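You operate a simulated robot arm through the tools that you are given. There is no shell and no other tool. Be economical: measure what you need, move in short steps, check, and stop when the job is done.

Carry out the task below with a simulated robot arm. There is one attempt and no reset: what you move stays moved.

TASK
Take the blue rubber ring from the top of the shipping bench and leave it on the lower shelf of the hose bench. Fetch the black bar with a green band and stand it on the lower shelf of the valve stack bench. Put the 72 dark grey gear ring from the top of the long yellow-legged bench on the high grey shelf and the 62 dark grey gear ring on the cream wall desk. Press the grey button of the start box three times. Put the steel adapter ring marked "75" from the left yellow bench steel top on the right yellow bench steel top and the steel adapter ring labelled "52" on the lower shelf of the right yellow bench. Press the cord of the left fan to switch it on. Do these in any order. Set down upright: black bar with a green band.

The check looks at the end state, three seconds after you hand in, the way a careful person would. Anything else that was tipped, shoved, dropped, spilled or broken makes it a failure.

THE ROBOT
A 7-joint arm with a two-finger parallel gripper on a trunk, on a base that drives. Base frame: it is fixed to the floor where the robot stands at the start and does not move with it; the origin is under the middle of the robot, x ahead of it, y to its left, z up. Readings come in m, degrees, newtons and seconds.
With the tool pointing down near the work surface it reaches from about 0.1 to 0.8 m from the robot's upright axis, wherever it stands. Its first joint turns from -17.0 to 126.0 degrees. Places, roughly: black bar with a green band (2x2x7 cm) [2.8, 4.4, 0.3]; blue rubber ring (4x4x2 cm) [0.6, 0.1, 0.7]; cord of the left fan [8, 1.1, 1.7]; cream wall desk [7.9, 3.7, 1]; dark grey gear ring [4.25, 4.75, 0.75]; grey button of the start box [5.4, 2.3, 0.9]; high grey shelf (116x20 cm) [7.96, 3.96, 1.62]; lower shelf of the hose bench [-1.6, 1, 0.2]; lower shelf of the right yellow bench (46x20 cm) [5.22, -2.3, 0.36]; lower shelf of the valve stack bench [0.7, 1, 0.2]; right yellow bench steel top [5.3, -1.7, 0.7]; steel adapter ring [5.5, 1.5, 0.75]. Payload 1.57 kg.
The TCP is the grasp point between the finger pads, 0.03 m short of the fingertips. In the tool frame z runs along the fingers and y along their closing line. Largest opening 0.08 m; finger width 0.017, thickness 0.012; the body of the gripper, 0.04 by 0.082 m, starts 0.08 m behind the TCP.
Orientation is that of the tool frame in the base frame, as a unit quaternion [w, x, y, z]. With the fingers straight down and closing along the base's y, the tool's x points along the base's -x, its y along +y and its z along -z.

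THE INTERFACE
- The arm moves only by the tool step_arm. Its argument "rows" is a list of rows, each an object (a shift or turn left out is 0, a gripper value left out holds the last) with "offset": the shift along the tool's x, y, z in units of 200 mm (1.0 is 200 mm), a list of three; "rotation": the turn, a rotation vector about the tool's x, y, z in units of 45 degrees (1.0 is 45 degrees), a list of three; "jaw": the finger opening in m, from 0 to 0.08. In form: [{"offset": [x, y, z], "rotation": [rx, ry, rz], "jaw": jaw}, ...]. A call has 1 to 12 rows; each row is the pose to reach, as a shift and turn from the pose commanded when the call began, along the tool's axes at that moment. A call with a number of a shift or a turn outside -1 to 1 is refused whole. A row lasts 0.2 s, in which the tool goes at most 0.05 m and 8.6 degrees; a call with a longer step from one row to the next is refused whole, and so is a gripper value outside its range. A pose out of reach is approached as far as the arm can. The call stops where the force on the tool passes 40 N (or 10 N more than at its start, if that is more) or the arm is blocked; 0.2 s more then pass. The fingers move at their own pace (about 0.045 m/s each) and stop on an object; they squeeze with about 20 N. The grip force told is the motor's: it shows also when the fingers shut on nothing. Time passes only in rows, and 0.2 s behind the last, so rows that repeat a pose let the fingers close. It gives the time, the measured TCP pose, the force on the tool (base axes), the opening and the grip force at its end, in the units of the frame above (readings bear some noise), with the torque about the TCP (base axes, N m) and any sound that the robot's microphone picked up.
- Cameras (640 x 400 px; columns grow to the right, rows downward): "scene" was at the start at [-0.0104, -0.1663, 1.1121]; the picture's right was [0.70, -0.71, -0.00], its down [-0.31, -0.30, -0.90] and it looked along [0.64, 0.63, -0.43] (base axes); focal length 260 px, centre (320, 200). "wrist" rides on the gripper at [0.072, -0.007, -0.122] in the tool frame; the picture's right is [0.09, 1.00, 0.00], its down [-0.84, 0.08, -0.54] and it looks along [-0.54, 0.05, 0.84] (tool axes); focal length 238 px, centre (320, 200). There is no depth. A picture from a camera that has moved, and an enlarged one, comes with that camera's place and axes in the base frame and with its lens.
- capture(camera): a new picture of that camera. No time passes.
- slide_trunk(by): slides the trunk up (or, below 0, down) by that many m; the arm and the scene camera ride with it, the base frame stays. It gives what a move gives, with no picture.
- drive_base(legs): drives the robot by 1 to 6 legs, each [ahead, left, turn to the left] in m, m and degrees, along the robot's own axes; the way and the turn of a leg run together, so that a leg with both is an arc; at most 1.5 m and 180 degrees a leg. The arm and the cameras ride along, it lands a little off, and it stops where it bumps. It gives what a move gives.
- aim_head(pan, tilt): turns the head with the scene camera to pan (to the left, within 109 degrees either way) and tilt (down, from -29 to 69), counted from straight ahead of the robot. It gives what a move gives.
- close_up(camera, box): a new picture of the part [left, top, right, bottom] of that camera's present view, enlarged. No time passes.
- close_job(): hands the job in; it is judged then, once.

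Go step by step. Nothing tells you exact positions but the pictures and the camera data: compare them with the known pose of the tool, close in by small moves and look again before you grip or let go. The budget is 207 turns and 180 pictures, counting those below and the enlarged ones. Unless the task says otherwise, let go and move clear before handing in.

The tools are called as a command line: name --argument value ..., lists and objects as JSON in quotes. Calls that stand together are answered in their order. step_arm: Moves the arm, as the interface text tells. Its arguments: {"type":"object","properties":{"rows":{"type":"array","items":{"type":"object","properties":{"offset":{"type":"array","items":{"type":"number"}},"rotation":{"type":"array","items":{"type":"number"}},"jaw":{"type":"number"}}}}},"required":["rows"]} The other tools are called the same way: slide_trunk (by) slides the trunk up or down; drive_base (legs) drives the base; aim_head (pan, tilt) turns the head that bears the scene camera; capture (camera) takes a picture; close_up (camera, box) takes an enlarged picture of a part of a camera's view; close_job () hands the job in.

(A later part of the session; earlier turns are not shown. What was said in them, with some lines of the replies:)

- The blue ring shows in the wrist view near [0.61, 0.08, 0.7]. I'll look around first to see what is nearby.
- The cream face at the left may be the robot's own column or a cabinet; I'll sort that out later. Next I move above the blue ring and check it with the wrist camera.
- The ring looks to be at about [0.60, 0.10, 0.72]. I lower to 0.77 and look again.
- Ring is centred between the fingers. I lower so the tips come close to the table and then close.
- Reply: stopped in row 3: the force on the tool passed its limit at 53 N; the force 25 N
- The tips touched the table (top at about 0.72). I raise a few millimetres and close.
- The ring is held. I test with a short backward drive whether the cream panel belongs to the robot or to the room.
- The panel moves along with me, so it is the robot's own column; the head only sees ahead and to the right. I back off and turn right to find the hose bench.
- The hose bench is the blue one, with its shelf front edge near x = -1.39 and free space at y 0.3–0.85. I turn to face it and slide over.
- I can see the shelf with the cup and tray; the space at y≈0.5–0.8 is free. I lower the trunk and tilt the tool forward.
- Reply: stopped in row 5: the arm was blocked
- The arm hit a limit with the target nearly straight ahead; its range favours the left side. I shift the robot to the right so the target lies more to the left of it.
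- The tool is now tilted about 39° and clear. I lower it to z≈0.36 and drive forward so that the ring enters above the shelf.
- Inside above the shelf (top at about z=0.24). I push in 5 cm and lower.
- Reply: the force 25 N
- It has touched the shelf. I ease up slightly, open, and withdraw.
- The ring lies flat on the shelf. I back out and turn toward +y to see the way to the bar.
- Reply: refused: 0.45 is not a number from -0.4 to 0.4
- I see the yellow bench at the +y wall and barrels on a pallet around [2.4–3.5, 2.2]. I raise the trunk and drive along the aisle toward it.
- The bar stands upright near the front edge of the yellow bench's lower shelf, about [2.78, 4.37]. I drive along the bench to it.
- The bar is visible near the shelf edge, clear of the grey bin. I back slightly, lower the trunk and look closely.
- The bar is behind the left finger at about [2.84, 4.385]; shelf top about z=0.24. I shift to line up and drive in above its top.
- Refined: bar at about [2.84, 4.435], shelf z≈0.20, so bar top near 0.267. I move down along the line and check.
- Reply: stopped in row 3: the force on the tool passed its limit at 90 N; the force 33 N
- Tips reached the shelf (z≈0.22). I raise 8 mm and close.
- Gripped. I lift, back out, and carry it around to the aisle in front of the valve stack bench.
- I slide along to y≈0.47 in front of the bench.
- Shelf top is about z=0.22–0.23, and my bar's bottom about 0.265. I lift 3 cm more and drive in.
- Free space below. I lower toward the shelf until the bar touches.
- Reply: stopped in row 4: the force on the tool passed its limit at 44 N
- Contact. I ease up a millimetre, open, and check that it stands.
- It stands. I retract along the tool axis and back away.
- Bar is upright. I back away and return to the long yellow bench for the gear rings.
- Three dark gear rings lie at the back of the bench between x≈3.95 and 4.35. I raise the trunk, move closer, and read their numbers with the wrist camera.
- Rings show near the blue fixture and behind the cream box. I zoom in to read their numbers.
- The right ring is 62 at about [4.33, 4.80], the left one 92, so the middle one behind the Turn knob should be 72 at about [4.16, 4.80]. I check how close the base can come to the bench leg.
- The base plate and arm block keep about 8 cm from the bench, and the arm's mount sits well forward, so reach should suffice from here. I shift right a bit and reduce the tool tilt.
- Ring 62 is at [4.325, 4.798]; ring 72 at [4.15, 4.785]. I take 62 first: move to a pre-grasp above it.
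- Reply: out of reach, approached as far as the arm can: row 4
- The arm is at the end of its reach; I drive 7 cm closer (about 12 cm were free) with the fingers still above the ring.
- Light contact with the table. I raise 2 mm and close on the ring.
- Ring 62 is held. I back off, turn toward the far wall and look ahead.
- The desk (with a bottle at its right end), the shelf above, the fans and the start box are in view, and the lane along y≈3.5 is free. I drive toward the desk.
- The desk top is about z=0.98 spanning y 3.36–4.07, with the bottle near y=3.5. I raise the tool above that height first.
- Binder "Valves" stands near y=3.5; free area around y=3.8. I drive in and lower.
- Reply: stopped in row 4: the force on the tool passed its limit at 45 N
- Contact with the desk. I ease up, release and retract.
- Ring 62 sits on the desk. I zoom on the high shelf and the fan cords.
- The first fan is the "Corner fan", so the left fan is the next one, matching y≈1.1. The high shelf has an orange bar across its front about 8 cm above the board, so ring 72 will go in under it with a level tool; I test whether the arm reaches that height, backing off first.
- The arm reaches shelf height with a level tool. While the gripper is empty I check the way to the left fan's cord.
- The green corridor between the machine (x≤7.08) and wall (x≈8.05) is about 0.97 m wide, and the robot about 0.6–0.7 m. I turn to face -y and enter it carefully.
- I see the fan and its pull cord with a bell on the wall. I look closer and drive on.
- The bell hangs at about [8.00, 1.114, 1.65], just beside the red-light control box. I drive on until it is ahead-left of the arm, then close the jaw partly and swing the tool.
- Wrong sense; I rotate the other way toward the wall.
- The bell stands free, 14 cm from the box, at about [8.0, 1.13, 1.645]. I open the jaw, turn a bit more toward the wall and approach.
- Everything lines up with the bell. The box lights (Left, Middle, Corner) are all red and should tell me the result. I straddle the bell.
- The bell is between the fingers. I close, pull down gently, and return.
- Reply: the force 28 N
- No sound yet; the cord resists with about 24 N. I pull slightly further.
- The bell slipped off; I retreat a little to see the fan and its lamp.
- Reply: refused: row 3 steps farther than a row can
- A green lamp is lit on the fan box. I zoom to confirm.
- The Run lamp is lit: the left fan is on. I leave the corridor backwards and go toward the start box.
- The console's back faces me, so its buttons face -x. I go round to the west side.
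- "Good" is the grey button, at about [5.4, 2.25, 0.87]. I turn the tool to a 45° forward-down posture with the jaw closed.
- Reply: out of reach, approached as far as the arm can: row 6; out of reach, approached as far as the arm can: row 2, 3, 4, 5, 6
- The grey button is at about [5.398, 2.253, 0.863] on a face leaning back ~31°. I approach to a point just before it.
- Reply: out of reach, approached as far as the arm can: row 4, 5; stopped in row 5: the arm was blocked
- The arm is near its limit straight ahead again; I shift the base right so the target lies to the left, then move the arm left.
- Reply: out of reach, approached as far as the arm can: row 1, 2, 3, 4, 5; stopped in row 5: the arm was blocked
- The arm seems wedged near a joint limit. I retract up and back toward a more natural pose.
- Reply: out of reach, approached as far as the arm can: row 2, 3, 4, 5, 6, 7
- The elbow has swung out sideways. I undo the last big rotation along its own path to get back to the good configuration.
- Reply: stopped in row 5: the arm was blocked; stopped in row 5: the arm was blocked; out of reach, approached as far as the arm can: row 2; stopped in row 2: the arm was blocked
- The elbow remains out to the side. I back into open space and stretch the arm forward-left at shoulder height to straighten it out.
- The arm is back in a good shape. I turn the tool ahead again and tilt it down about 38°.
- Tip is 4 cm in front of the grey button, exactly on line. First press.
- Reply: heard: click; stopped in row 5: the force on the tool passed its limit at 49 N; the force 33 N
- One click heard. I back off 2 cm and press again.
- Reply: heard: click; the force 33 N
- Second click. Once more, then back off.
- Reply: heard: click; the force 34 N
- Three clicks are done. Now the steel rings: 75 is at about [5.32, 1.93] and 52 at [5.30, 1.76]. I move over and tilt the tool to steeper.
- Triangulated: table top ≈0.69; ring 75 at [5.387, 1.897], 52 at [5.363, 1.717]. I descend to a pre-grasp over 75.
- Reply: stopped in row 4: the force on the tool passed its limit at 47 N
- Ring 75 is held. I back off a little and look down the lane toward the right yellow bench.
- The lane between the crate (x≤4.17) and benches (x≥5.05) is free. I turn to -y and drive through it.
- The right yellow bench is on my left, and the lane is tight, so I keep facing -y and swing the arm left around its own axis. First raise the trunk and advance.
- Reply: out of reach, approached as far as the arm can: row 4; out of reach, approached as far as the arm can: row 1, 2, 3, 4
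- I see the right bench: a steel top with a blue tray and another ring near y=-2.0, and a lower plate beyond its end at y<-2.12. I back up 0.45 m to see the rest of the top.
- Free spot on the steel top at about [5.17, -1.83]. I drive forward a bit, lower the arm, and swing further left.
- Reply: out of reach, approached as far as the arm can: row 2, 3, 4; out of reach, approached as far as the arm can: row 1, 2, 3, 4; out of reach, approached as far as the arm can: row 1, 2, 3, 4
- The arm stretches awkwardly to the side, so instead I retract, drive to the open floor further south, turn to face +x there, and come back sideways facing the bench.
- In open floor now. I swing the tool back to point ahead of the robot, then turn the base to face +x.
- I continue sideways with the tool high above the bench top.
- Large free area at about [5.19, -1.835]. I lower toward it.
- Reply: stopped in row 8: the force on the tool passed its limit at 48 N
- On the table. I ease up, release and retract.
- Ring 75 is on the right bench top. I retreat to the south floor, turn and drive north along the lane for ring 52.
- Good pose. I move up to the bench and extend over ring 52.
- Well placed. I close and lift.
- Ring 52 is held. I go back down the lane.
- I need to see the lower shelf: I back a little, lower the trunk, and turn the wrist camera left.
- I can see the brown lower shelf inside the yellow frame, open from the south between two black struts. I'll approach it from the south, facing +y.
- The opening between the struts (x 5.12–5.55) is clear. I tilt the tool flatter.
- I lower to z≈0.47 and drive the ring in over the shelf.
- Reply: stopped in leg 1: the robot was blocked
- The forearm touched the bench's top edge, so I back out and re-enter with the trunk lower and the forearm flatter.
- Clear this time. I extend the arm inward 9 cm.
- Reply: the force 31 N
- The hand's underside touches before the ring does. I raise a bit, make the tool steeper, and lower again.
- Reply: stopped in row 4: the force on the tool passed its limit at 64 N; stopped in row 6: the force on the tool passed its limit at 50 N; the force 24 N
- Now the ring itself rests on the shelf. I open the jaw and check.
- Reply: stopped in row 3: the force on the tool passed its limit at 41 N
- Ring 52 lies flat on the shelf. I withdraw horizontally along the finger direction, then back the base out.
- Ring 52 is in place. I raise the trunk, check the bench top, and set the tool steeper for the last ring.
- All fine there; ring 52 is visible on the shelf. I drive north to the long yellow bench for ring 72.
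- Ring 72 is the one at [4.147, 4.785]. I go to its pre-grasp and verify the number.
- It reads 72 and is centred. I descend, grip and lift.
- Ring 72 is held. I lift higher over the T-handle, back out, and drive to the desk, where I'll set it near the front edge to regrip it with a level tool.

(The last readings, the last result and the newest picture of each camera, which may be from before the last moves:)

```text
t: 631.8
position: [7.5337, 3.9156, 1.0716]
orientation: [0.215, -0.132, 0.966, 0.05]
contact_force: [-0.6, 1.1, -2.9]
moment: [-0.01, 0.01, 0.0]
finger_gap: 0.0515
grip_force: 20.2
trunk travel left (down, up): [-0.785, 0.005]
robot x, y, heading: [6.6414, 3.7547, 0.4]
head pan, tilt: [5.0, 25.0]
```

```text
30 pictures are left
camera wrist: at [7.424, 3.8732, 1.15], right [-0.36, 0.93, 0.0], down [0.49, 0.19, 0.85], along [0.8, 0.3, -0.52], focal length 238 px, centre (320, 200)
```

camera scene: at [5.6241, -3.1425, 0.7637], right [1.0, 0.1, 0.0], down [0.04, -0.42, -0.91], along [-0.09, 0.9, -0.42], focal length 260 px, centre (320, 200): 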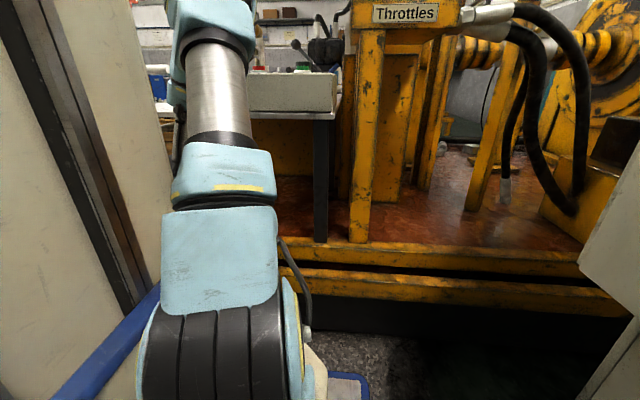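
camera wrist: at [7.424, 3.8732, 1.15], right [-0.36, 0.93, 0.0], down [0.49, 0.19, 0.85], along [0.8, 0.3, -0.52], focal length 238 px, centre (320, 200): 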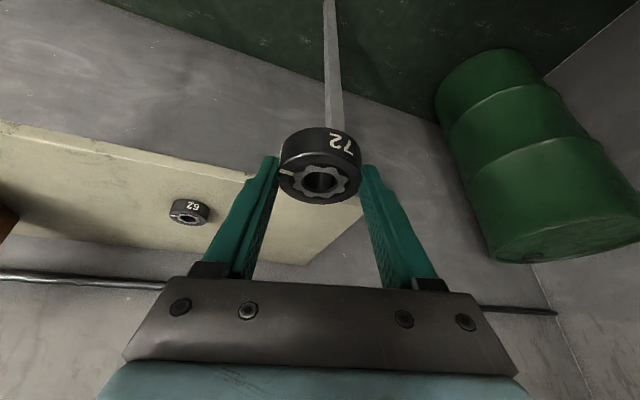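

drive_base --legs '[[0.233, 0.0, -0.4]]'

step_arm --rows '[{"offset": [0.08, -0.008, 0.17]}, {"offset": [0.15, -0.015, 0.315]}, {"offset": [0.16, -0.016, 0.335]}, {"offset": [0.17, -0.017, 0.355]}, {"offset": [0.178, -0.018, 0.373]}, {"offset": [0.186, -0.018, 0.391]}, {"offset": [0.194, -0.019, 0.409]}, {"offset": [0.202, -0.02, 0.427]}]'

capture --camera "wrist"

```text
t: 633.5
position: [7.7681, 3.9095, 1.0705]
orientation: [0.215, -0.13, 0.967, 0.049]
contact_force: [-0.5, 0.8, -3.6]
moment: [0.0, 0.03, -0.01]
finger_gap: 0.0516
grip_force: 20.5
trunk travel left (down, up): [-0.785, 0.005]
robot x, y, heading: [6.8772, 3.7576, -0.0]
head pan, tilt: [5.0, 25.0]
```

```text
t: 635.3
position: [7.7665, 3.9104, 0.982]
orientation: [0.219, -0.129, 0.966, 0.051]
contact_force: [-4.4, -3.1, 30.0]
moment: [-0.91, -0.08, -0.2]
finger_gap: 0.0522
grip_force: 20.0
trunk travel left (down, up): [-0.785, 0.005]
robot x, y, heading: [6.8719, 3.7621, 0.1]
head pan, tilt: [5.0, 25.0]
```

```text
29 pictures are left
camera wrist: at [7.6571, 3.8687, 1.0601], right [-0.35, 0.94, 0.0], down [0.49, 0.18, 0.86], along [0.8, 0.3, -0.52], focal length 238 px, centre (320, 200)
```

wrist: 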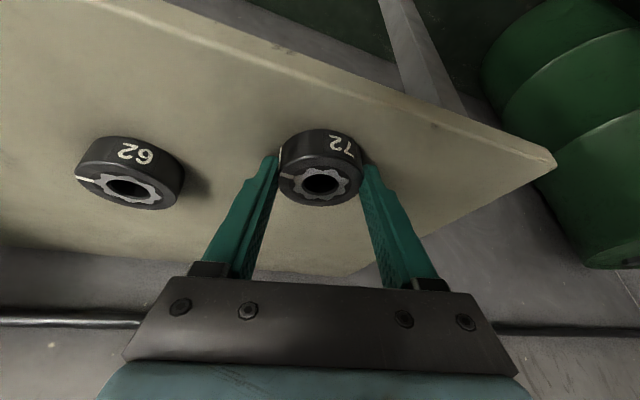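

Placed 5 cm from the desk edge. I release and retract, then turn the tool level.

step_arm --rows '[{"offset": [-0.003, 0, -0.008]}, {"offset": [-0.003, 0, -0.008], "jaw": 0.065}, {"offset": [-0.003, 0, -0.008], "jaw": 0.075}, {"offset": [-0.003, 0, -0.008], "jaw": 0.075}, {"offset": [-0.003, 0, -0.15]}, {"offset": [-0.003, 0, -0.35]}, {"offset": [-0.003, 0, -0.55]}]'

drive_base --legs '[[-0.3, 0, 0]]'

step_arm --rows '[{"rotation": [0, -0.18, 0]}, {"rotation": [0, -0.36, 0]}, {"rotation": [0, -0.54, 0]}, {"rotation": [0, -0.72, 0]}, {"rotation": [0, -0.9, 0]}]'

step_arm --rows '[{"rotation": [0, -0.17, 0]}, {"rotation": [0, -0.34, 0]}, {"rotation": [0, -0.45, 0]}]'

capture --camera "wrist"

```text
t: 636.9
position: [7.7239, 3.8923, 1.073]
orientation: [0.214, -0.129, 0.967, 0.049]
contact_force: [-0.3, 0.3, -0.3]
moment: [-0.02, 0.01, 0.0]
finger_gap: 0.075
grip_force: 0.0
trunk travel left (down, up): [-0.785, 0.005]
robot x, y, heading: [6.874, 3.758, 0.0]
head pan, tilt: [5.0, 25.0]
```

```text
t: 638.9
position: [7.4287, 3.8929, 1.0744]
orientation: [0.216, -0.129, 0.967, 0.049]
contact_force: [1.0, -0.5, 1.0]
moment: [-0.06, 0.01, 0.0]
finger_gap: 0.0752
grip_force: 0.0
trunk travel left (down, up): [-0.785, 0.005]
robot x, y, heading: [6.5758, 3.7581, 0.1]
head pan, tilt: [5.0, 25.0]
```

```text
t: 640.1
position: [7.4278, 3.8925, 1.0751]
orientation: [0.538, -0.105, 0.832, 0.092]
contact_force: [-0.2, 0.2, 0.3]
moment: [0.03, 0.01, -0.03]
finger_gap: 0.0749
grip_force: 0.1
trunk travel left (down, up): [-0.785, 0.005]
robot x, y, heading: [6.5774, 3.7569, 0.3]
head pan, tilt: [5.0, 25.0]
```

```text
t: 640.9
position: [7.4279, 3.8929, 1.0745]
orientation: [0.675, -0.087, 0.724, 0.109]
contact_force: [0.3, 0.0, -0.1]
moment: [-0.02, 0.0, 0.03]
finger_gap: 0.0751
grip_force: 0.0
trunk travel left (down, up): [-0.785, 0.005]
robot x, y, heading: [6.5765, 3.7581, 0.3]
head pan, tilt: [5.0, 25.0]
```

```text
28 pictures are left
camera wrist: at [7.3078, 3.8546, 1.0107], right [-0.28, 0.96, -0.05], down [-0.48, -0.09, 0.87], along [0.83, 0.27, 0.49], focal length 238 px, centre (320, 200)
```

wrist: 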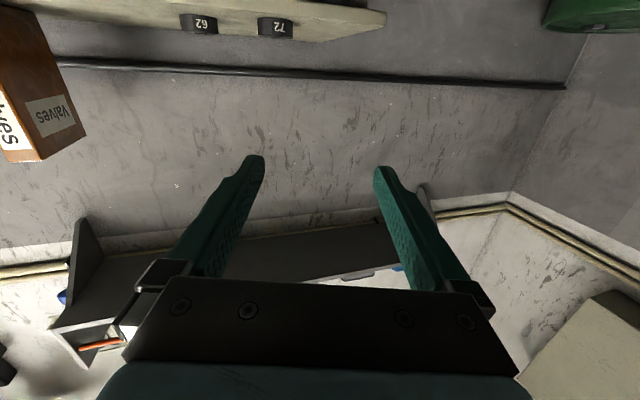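

I straighten the yaw and lower to ring height.

step_arm --rows '[{"rotation": [0.17, 0, 0], "offset": [0.1, 0.02, 0]}, {"rotation": [0.35, 0, 0], "offset": [0.25, 0.05, 0]}, {"rotation": [0.35, 0, 0], "offset": [0.4, 0.08, 0]}, {"rotation": [0.35, 0, 0], "offset": [0.535, 0.1, 0]}]'

capture --camera "wrist"

```text
t: 641.9
position: [7.415, 3.9138, 0.9678]
orientation: [0.681, 0.007, 0.732, 0.007]
contact_force: [0.5, -0.1, -0.1]
moment: [-0.01, 0.01, -0.02]
finger_gap: 0.0751
grip_force: 0.1
trunk travel left (down, up): [-0.785, 0.005]
robot x, y, heading: [6.576, 3.7576, 0.2]
head pan, tilt: [5.0, 25.0]
```

```text
27 pictures are left
camera wrist: at [7.2876, 3.9091, 0.9056], right [-0.01, 1.0, -0.07], down [-0.48, 0.06, 0.88], along [0.88, 0.04, 0.48], focal length 238 px, centre (320, 200)
```

wrist: 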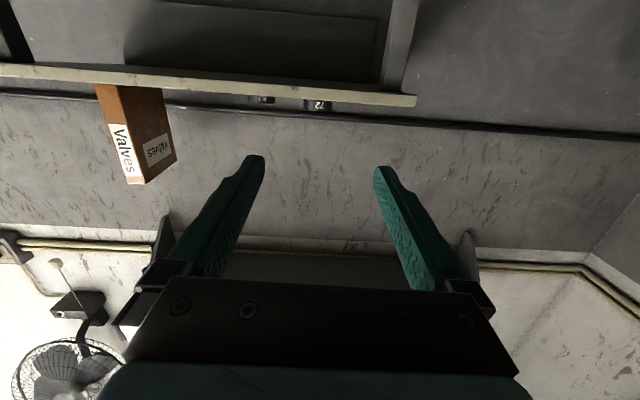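

Aligned with ring 72 (y≈3.912, z≈0.963). I drive forward so the fingers straddle it.

drive_base --legs '[[0.25, 0, 0]]'

capture --camera "wrist"

```text
t: 643.7
position: [7.6648, 3.9182, 0.9682]
orientation: [0.68, 0.006, 0.733, 0.008]
contact_force: [0.0, 0.2, -0.6]
moment: [-0.01, 0.02, 0.01]
finger_gap: 0.075
grip_force: 0.1
trunk travel left (down, up): [-0.785, 0.005]
robot x, y, heading: [6.827, 3.7561, 0.1]
head pan, tilt: [5.0, 25.0]
```

```text
26 pictures are left
camera wrist: at [7.5383, 3.9113, 0.906], right [-0.01, 1.0, -0.07], down [-0.48, 0.06, 0.88], along [0.88, 0.04, 0.48], focal length 238 px, centre (320, 200)
```

wrist: 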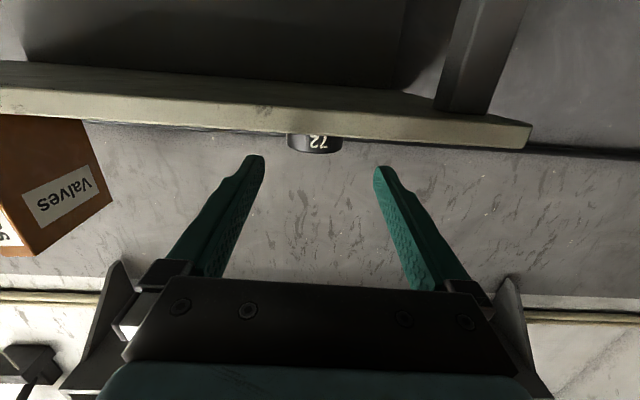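

drive_base --legs '[[0.1, -0.006, 0]]'

capture --camera "wrist"

```text
t: 644.9
position: [7.7643, 3.9124, 0.9687]
orientation: [0.681, 0.005, 0.733, 0.009]
contact_force: [0.6, -0.3, 0.4]
moment: [0.0, 0.0, 0.0]
finger_gap: 0.0752
grip_force: 0.1
trunk travel left (down, up): [-0.785, 0.005]
robot x, y, heading: [6.9281, 3.7504, 0.1]
head pan, tilt: [5.0, 25.0]
```

```text
25 pictures are left
camera wrist: at [7.6373, 3.9058, 0.906], right [-0.01, 1.0, -0.07], down [-0.48, 0.06, 0.88], along [0.88, 0.04, 0.48], focal length 238 px, centre (320, 200)
```

wrist: 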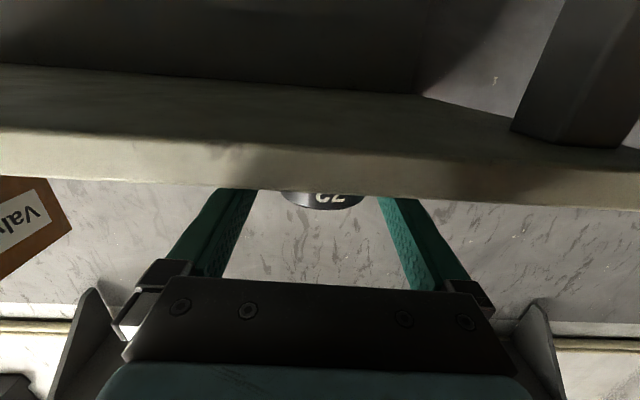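

The fingers straddle the ring. I close and lift.

step_arm --rows '[{"jaw": 0.02}, {"jaw": 0.02}, {"jaw": 0.02}, {"jaw": 0.02}, {"offset": [-0.1, 0, 0]}, {"offset": [-0.25, 0, 0]}, {"offset": [-0.4, 0, 0]}]'

drive_base --legs '[[-0.4, 0, 0]]'

capture --camera "wrist"

```text
t: 646.5
position: [7.7706, 3.9088, 1.0473]
orientation: [0.68, 0.005, 0.733, 0.009]
contact_force: [0.3, 0.4, -3.3]
moment: [-0.01, 0.0, 0.01]
finger_gap: 0.0551
grip_force: 20.2
trunk travel left (down, up): [-0.785, 0.005]
robot x, y, heading: [6.9279, 3.754, 0.1]
head pan, tilt: [5.0, 25.0]
```

```text
t: 648.9
position: [7.3764, 3.9096, 1.0469]
orientation: [0.68, 0.005, 0.733, 0.009]
contact_force: [0.2, 0.0, -2.9]
moment: [0.04, 0.04, -0.02]
finger_gap: 0.0555
grip_force: 19.9
trunk travel left (down, up): [-0.785, 0.005]
robot x, y, heading: [6.5374, 3.7466, 0.3]
head pan, tilt: [5.0, 25.0]
```

```text
24 pictures are left
camera wrist: at [7.2494, 3.9036, 0.9856], right [-0.01, 1.0, -0.07], down [-0.48, 0.06, 0.88], along [0.88, 0.05, 0.48], focal length 238 px, centre (320, 200)
```

wrist: 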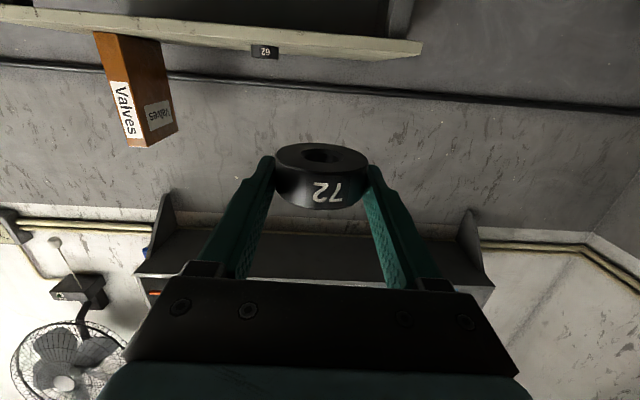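

The ring is held level. I shift right to line up with the free slot on the high shelf and raise the arm.

drive_base --legs '[[-0.1, -0.45, 0]]'

step_arm --rows '[{"offset": [-0.24, 0, -0.05]}, {"offset": [-0.48, 0, -0.1]}, {"offset": [-0.72, 0, -0.15]}, {"offset": [-0.96, 0, -0.2]}]'

step_arm --rows '[{"offset": [-0.24, 0, -0.05]}, {"offset": [-0.48, 0, -0.1]}, {"offset": [-0.72, 0, -0.15]}, {"offset": [-0.96, 0, -0.2]}]'

step_arm --rows '[{"offset": [-0.24, 0, 0]}, {"offset": [-0.48, 0, 0]}, {"offset": [-0.72, 0, 0]}, {"offset": [-0.95, 0, 0]}]'

capture --camera "wrist"

```text
t: 651.7
position: [7.2785, 3.4575, 1.0474]
orientation: [0.68, 0.004, 0.733, 0.011]
contact_force: [-0.1, 0.4, -3.0]
moment: [0.02, 0.03, -0.01]
finger_gap: 0.0552
grip_force: 20.0
trunk travel left (down, up): [-0.785, 0.005]
robot x, y, heading: [6.4364, 3.2984, 0.8]
head pan, tilt: [5.0, 25.0]
```

```text
t: 652.7
position: [7.2544, 3.4543, 1.2407]
orientation: [0.679, 0.003, 0.734, 0.011]
contact_force: [1.0, -0.1, -3.8]
moment: [0.02, 0.02, -0.03]
finger_gap: 0.0554
grip_force: 19.6
trunk travel left (down, up): [-0.785, 0.005]
robot x, y, heading: [6.4376, 3.298, 0.8]
head pan, tilt: [5.0, 25.0]
```

```text
t: 653.7
position: [7.2282, 3.4485, 1.4367]
orientation: [0.68, 0.003, 0.734, 0.011]
contact_force: [0.0, -0.4, -3.0]
moment: [0.02, 0.03, 0.04]
finger_gap: 0.0552
grip_force: 20.0
trunk travel left (down, up): [-0.785, 0.005]
robot x, y, heading: [6.4361, 3.294, 0.6]
head pan, tilt: [5.0, 25.0]
```

```text
t: 654.7
position: [7.2434, 3.4465, 1.6257]
orientation: [0.68, 0.002, 0.733, 0.012]
contact_force: [0.4, 0.0, -2.8]
moment: [-0.01, 0.02, 0.03]
finger_gap: 0.0553
grip_force: 20.2
trunk travel left (down, up): [-0.785, 0.005]
robot x, y, heading: [6.4368, 3.2932, 0.6]
head pan, tilt: [5.0, 25.0]
```

```text
23 pictures are left
camera wrist: at [7.1166, 3.4402, 1.5636], right [-0.02, 1.0, -0.07], down [-0.48, 0.05, 0.88], along [0.88, 0.05, 0.48], focal length 238 px, centre (320, 200)
```

wrist: 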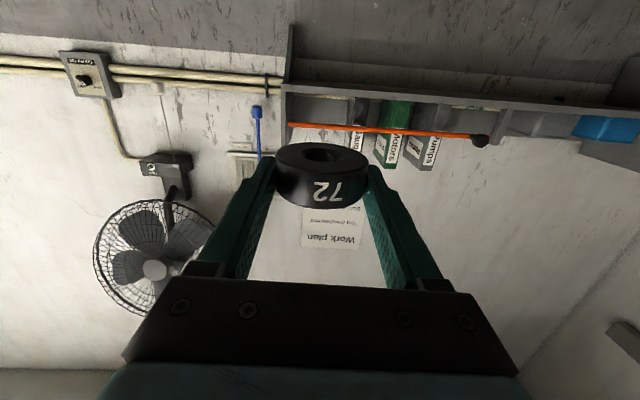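

Slot between the shelf's end panel and the Gauges binder is y 3.375–3.555; board top ≈1.63, bar ≈1.71. I raise 3 cm and approach.

step_arm --rows '[{"offset": [-0.15, 0, 0]}]'

drive_base --legs '[[0.47, 0.012, -0.5]]'

capture --camera "wrist"

```text
t: 655.1
position: [7.2469, 3.4462, 1.6563]
orientation: [0.68, 0.003, 0.733, 0.011]
contact_force: [-0.2, -0.5, -3.1]
moment: [-0.01, 0.02, -0.01]
finger_gap: 0.0551
grip_force: 19.6
trunk travel left (down, up): [-0.785, 0.005]
robot x, y, heading: [6.4388, 3.2961, 0.6]
head pan, tilt: [5.0, 25.0]
```

```text
t: 658.0
position: [7.7215, 3.45, 1.6562]
orientation: [0.68, 0.008, 0.733, 0.006]
contact_force: [0.1, 0.5, -3.1]
moment: [-0.02, 0.05, 0.0]
finger_gap: 0.055
grip_force: 20.4
trunk travel left (down, up): [-0.785, 0.005]
robot x, y, heading: [6.9094, 3.3112, -0.3]
head pan, tilt: [5.0, 25.0]
```

```text
22 pictures are left
camera wrist: at [7.5944, 3.4443, 1.594], right [0.0, 1.0, -0.07], down [-0.48, 0.06, 0.88], along [0.88, 0.04, 0.48], focal length 238 px, centre (320, 200)
```

wrist: 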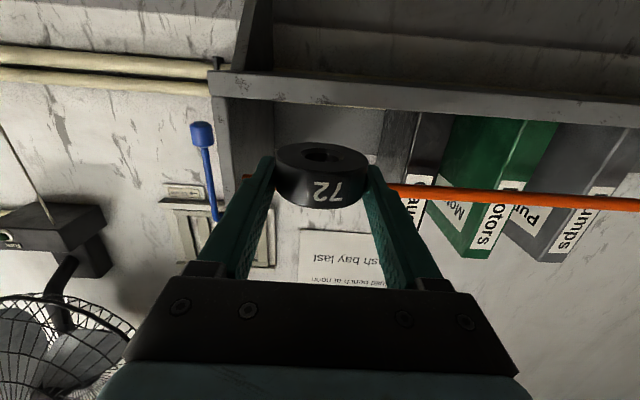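

Bar is at x≈7.84, z≈1.708; board top ≈1.625. I go in under the bar, shifting 2 cm left.

drive_base --legs '[[0.1, 0.023, 0.3]]'

capture --camera "wrist"

```text
t: 659.1
position: [7.8198, 3.4766, 1.6573]
orientation: [0.68, 0.006, 0.733, 0.008]
contact_force: [0.1, 0.4, -3.0]
moment: [-0.01, 0.08, 0.0]
finger_gap: 0.0552
grip_force: 19.6
trunk travel left (down, up): [-0.785, 0.005]
robot x, y, heading: [7.0119, 3.3311, 0.3]
head pan, tilt: [5.0, 25.0]
```

```text
21 pictures are left
camera wrist: at [7.6935, 3.4716, 1.594], right [-0.01, 1.0, -0.07], down [-0.48, 0.06, 0.88], along [0.88, 0.04, 0.48], focal length 238 px, centre (320, 200)
```

wrist: 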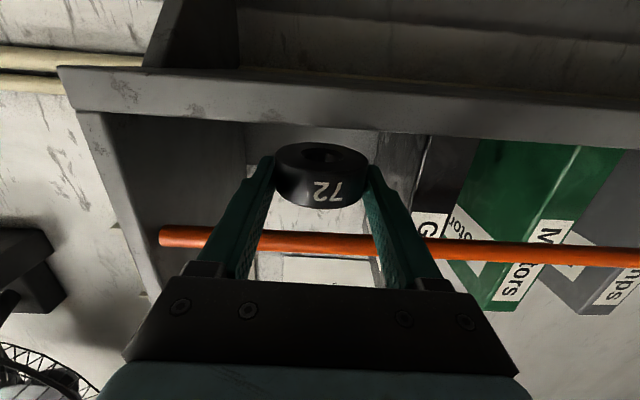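

drive_base --legs '[[0.088, 0, 0]]'

capture --camera "wrist"

```text
t: 660.3
position: [7.9005, 3.4788, 1.6546]
orientation: [0.678, 0.006, 0.735, 0.008]
contact_force: [-8.0, -5.1, -5.7]
moment: [0.18, -0.61, 0.47]
finger_gap: 0.0548
grip_force: 20.3
trunk travel left (down, up): [-0.785, 0.005]
robot x, y, heading: [7.0946, 3.3333, 0.2]
head pan, tilt: [5.0, 25.0]
stopped in leg 1: the force on the tool passed its limit at 81 N (the readings are from after the stop); the commanded pose is now the measured one
```

```text
20 pictures are left
camera wrist: at [7.7746, 3.4725, 1.5929], right [-0.01, 1.0, -0.07], down [-0.47, 0.06, 0.88], along [0.88, 0.04, 0.47], focal length 238 px, centre (320, 200)
```

wrist: 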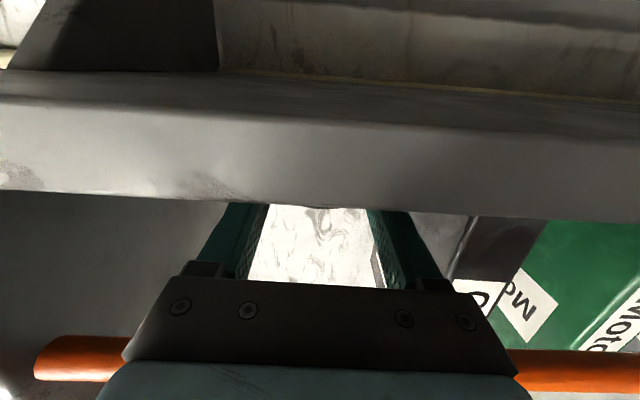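

I've reached the spot (contact of the hand with the board's front), ring centre about 6 cm inside the edge. I back 1 cm and lower gently.

drive_base --legs '[[-0.012, 0, 0]]'

step_arm --rows '[{"offset": [0.015, 0, 0]}, {"offset": [0.03, 0, 0]}, {"offset": [0.045, 0, 0]}, {"offset": [0.06, 0, 0]}]'

```text
t: 661.0
position: [7.8898, 3.4784, 1.6541]
orientation: [0.678, 0.006, 0.735, 0.009]
contact_force: [0.3, -0.1, -3.2]
moment: [0.0, 0.02, -0.02]
finger_gap: 0.0551
grip_force: 20.8
trunk travel left (down, up): [-0.785, 0.005]
robot x, y, heading: [7.0828, 3.3309, 0.0]
head pan, tilt: [5.0, 25.0]
```

```text
t: 662.0
position: [7.8895, 3.4792, 1.6416]
orientation: [0.678, 0.005, 0.735, 0.009]
contact_force: [0.3, -0.5, -3.3]
moment: [-0.01, 0.01, -0.02]
finger_gap: 0.055
grip_force: 20.2
trunk travel left (down, up): [-0.785, 0.005]
robot x, y, heading: [7.0822, 3.3336, 0.1]
head pan, tilt: [5.0, 25.0]
```

step_arm --rows '[{"offset": [0.012, 0, 0]}, {"offset": [0.024, 0, 0]}, {"offset": [0.036, 0, 0]}, {"offset": [0.048, 0, 0]}, {"offset": [0.06, 0, 0]}, {"offset": [0.072, 0, 0]}]'

capture --camera "wrist"

```text
t: 663.4
position: [7.8873, 3.4788, 1.6319]
orientation: [0.68, 0.006, 0.733, 0.008]
contact_force: [7.7, 3.0, 24.6]
moment: [-0.71, -0.45, 0.25]
finger_gap: 0.0551
grip_force: 20.1
trunk travel left (down, up): [-0.785, 0.005]
robot x, y, heading: [7.0843, 3.3325, -0.0]
head pan, tilt: [5.0, 25.0]
```

```text
19 pictures are left
camera wrist: at [7.7609, 3.4734, 1.5689], right [-0.01, 1.0, -0.07], down [-0.48, 0.06, 0.88], along [0.88, 0.04, 0.48], focal length 238 px, centre (320, 200)
```

wrist: 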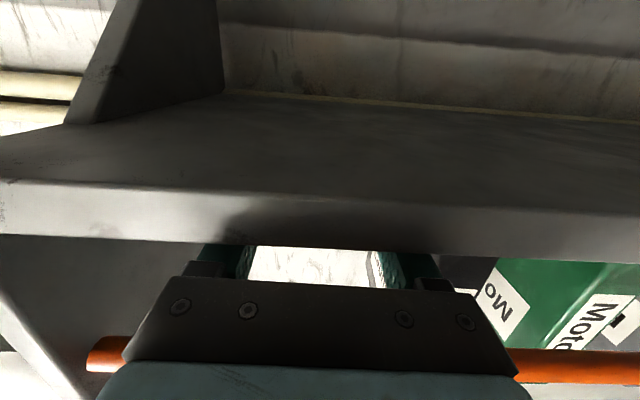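

Contact with the board. I release and check.

step_arm --rows '[{"offset": [-0.01, 0, 0]}, {"offset": [-0.01, 0, 0], "jaw": 0.065}, {"offset": [-0.01, 0, 0], "jaw": 0.075}, {"offset": [-0.01, 0, 0], "jaw": 0.075}]'

drive_base --legs '[[-0.09, 0, 0]]'

capture --camera "wrist"

```text
t: 664.4
position: [7.8871, 3.4829, 1.6317]
orientation: [0.679, 0.005, 0.734, 0.009]
contact_force: [7.2, 13.6, 27.0]
moment: [-0.71, -0.89, 0.87]
finger_gap: 0.0624
grip_force: 0.2
trunk travel left (down, up): [-0.785, 0.005]
robot x, y, heading: [7.0826, 3.3354, 0.0]
head pan, tilt: [5.0, 25.0]
```

```text
t: 665.1
position: [7.8848, 3.4798, 1.6321]
orientation: [0.68, 0.004, 0.733, 0.01]
contact_force: [-0.7, 0.8, -0.2]
moment: [0.0, 0.0, 0.0]
finger_gap: 0.075
grip_force: 0.0
trunk travel left (down, up): [-0.785, 0.005]
robot x, y, heading: [7.0764, 3.3326, 0.1]
head pan, tilt: [5.0, 25.0]
stopped in leg 1: the force on the tool passed its limit at 52 N (the readings are from after the stop); the commanded pose is now the measured one
```

```text
18 pictures are left
camera wrist: at [7.7577, 3.4739, 1.5702], right [-0.01, 1.0, -0.07], down [-0.48, 0.06, 0.88], along [0.88, 0.04, 0.48], focal length 238 px, centre (320, 200)
```

wrist: 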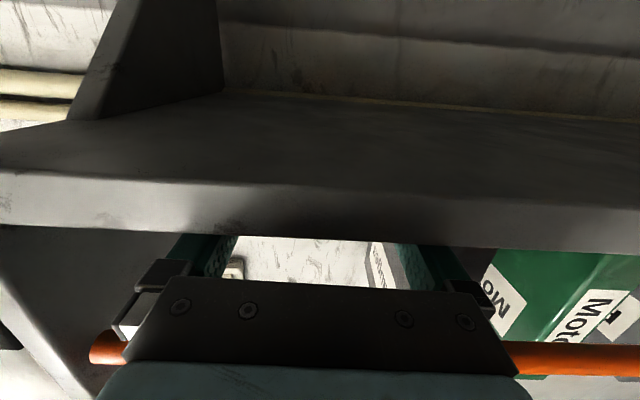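

The fingers still rub on the board. I lift 6 mm and then back out.

step_arm --rows '[{"offset": [-0.02, 0, 0]}, {"offset": [-0.035, 0, 0]}, {"offset": [-0.035, 0, 0]}]'

drive_base --legs '[[-0.12, 0, 0]]'

capture --camera "wrist"

```text
t: 665.9
position: [7.8856, 3.4799, 1.6392]
orientation: [0.68, 0.006, 0.733, 0.008]
contact_force: [0.1, -0.1, 0.8]
moment: [0.01, -0.01, 0.01]
finger_gap: 0.0749
grip_force: 0.0
trunk travel left (down, up): [-0.785, 0.005]
robot x, y, heading: [7.0757, 3.3348, 0.2]
head pan, tilt: [5.0, 25.0]
```

```text
t: 667.2
position: [7.7662, 3.4785, 1.6396]
orientation: [0.679, 0.006, 0.734, 0.008]
contact_force: [1.1, 0.1, -0.8]
moment: [-0.04, -0.03, -0.03]
finger_gap: 0.0748
grip_force: 0.1
trunk travel left (down, up): [-0.785, 0.005]
robot x, y, heading: [6.9568, 3.3345, 0.1]
head pan, tilt: [5.0, 25.0]
```

```text
17 pictures are left
camera wrist: at [7.639, 3.4732, 1.577], right [-0.01, 1.0, -0.07], down [-0.48, 0.06, 0.88], along [0.88, 0.04, 0.48], focal length 238 px, centre (320, 200)
```

wrist: 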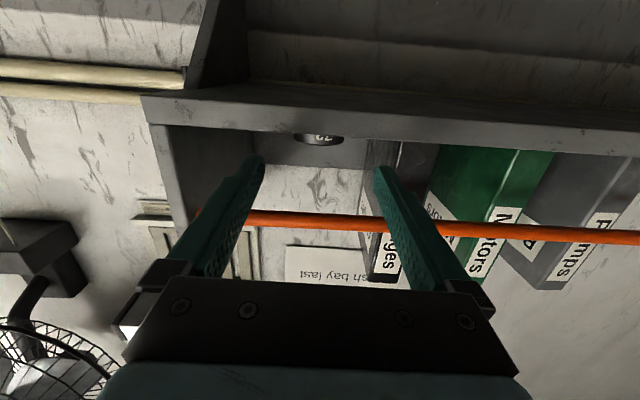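

Ring 72 rests on the high shelf behind the bar. I back away and take a verification picture.

drive_base --legs '[[-0.45, 0, 0]]'

aim_head --pan 8 --tilt 0

close_up --camera "wrist" --box '[220, 60, 460, 210]'

capture --camera "scene"

```text
t: 669.9
position: [7.3164, 3.4738, 1.6393]
orientation: [0.68, 0.007, 0.733, 0.007]
contact_force: [0.4, 0.0, 0.3]
moment: [-0.01, -0.02, -0.05]
finger_gap: 0.075
grip_force: 0.1
trunk travel left (down, up): [-0.785, 0.005]
robot x, y, heading: [6.5042, 3.3331, -0.0]
head pan, tilt: [5.0, 25.0]
```

```text
t: 670.8
position: [7.3157, 3.4746, 1.6394]
orientation: [0.679, 0.007, 0.734, 0.008]
contact_force: [-0.5, -0.8, -0.1]
moment: [0.03, 0.01, -0.02]
finger_gap: 0.075
grip_force: 0.0
trunk travel left (down, up): [-0.785, 0.005]
robot x, y, heading: [6.5096, 3.3318, -0.1]
head pan, tilt: [8.0, 0.0]
```

```text
2.67 times, centred on (340, 135) of wrist
camera zoom: at [7.1894, 3.4694, 1.5771], right [-0.01, 1.0, -0.07], down [-0.48, 0.06, 0.88], along [0.88, 0.04, 0.48], focal length 636 px, centre (267, 373)
```

zoom: 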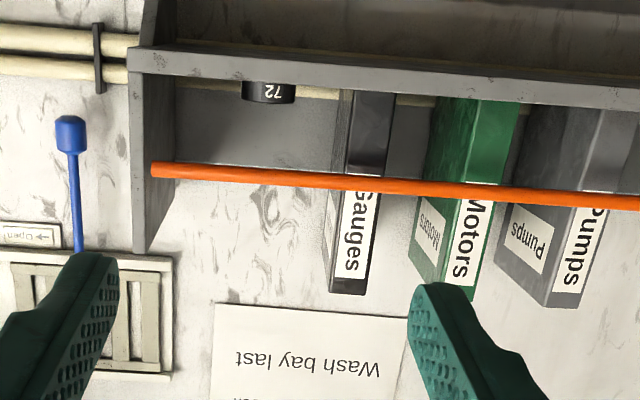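

```text
15 pictures are left
camera scene: at [6.5188, 3.1154, 1.464], right [0.14, -0.99, 0.0], down [0.0, 0.0, -1.0], along [0.99, 0.14, 0.0], focal length 260 px, centre (320, 200)
```

scene: 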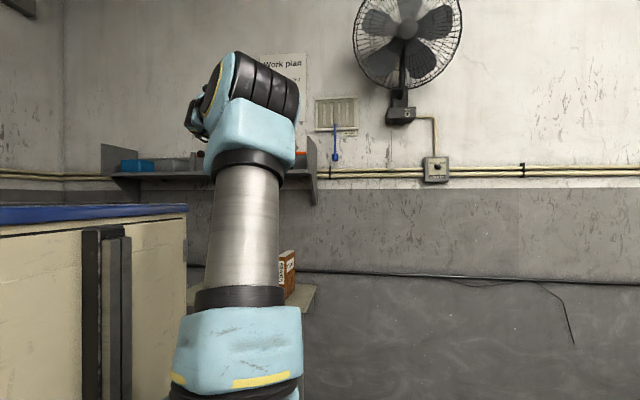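

Ring 72 stands flat on the shelf. A last check that the left fan is running.

aim_head --pan -52 --tilt -15

capture --camera "scene"

```text
t: 672.1
position: [7.316, 3.4741, 1.6398]
orientation: [0.679, 0.007, 0.734, 0.008]
contact_force: [-0.1, 0.4, -0.1]
moment: [-0.02, 0.02, -0.02]
finger_gap: 0.0751
grip_force: 0.1
trunk travel left (down, up): [-0.785, 0.005]
robot x, y, heading: [6.5069, 3.3337, -0.1]
head pan, tilt: [-52.0, -15.0]
```

```text
14 pictures are left
camera scene: at [6.4791, 3.0395, 1.4865], right [-0.79, -0.62, 0.0], down [0.16, -0.2, -0.97], along [0.59, -0.76, 0.26], focal length 260 px, centre (320, 200)
```

scene: 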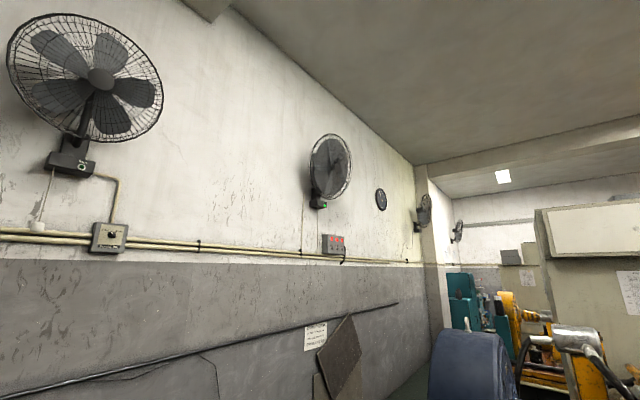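

The fan by [8, 1.1] shows its green Run lamp and all the items are set down, so I hand in.

close_job

```text
The job is handed in.
```

I finished every part of the task and handed it in.

- **Blue rubber ring:** on the lower shelf of the hose bench.
- **Black bar with a green band:** standing upright on the lower shelf of the valve stack bench.
- **Gear rings:** 72 is on the high grey shelf and 62 is on the cream wall desk.
- **Steel adapter rings:** 75 is on the right yellow bench steel top and 52 is on that bench's lower shelf.
- **Grey button:** pressed three times, with a click heard each time. It is the one labelled "Good".
- **Left fan:** running, with its green lamp lit. I chose it by the cord position you gave. The wall switch box lists Left, Middle and Corner, but I couldn't match those labels to the fans.

While placing ring 52, the forearm touched the edge of the right yellow bench. A look afterwards showed nothing moved or fallen there.
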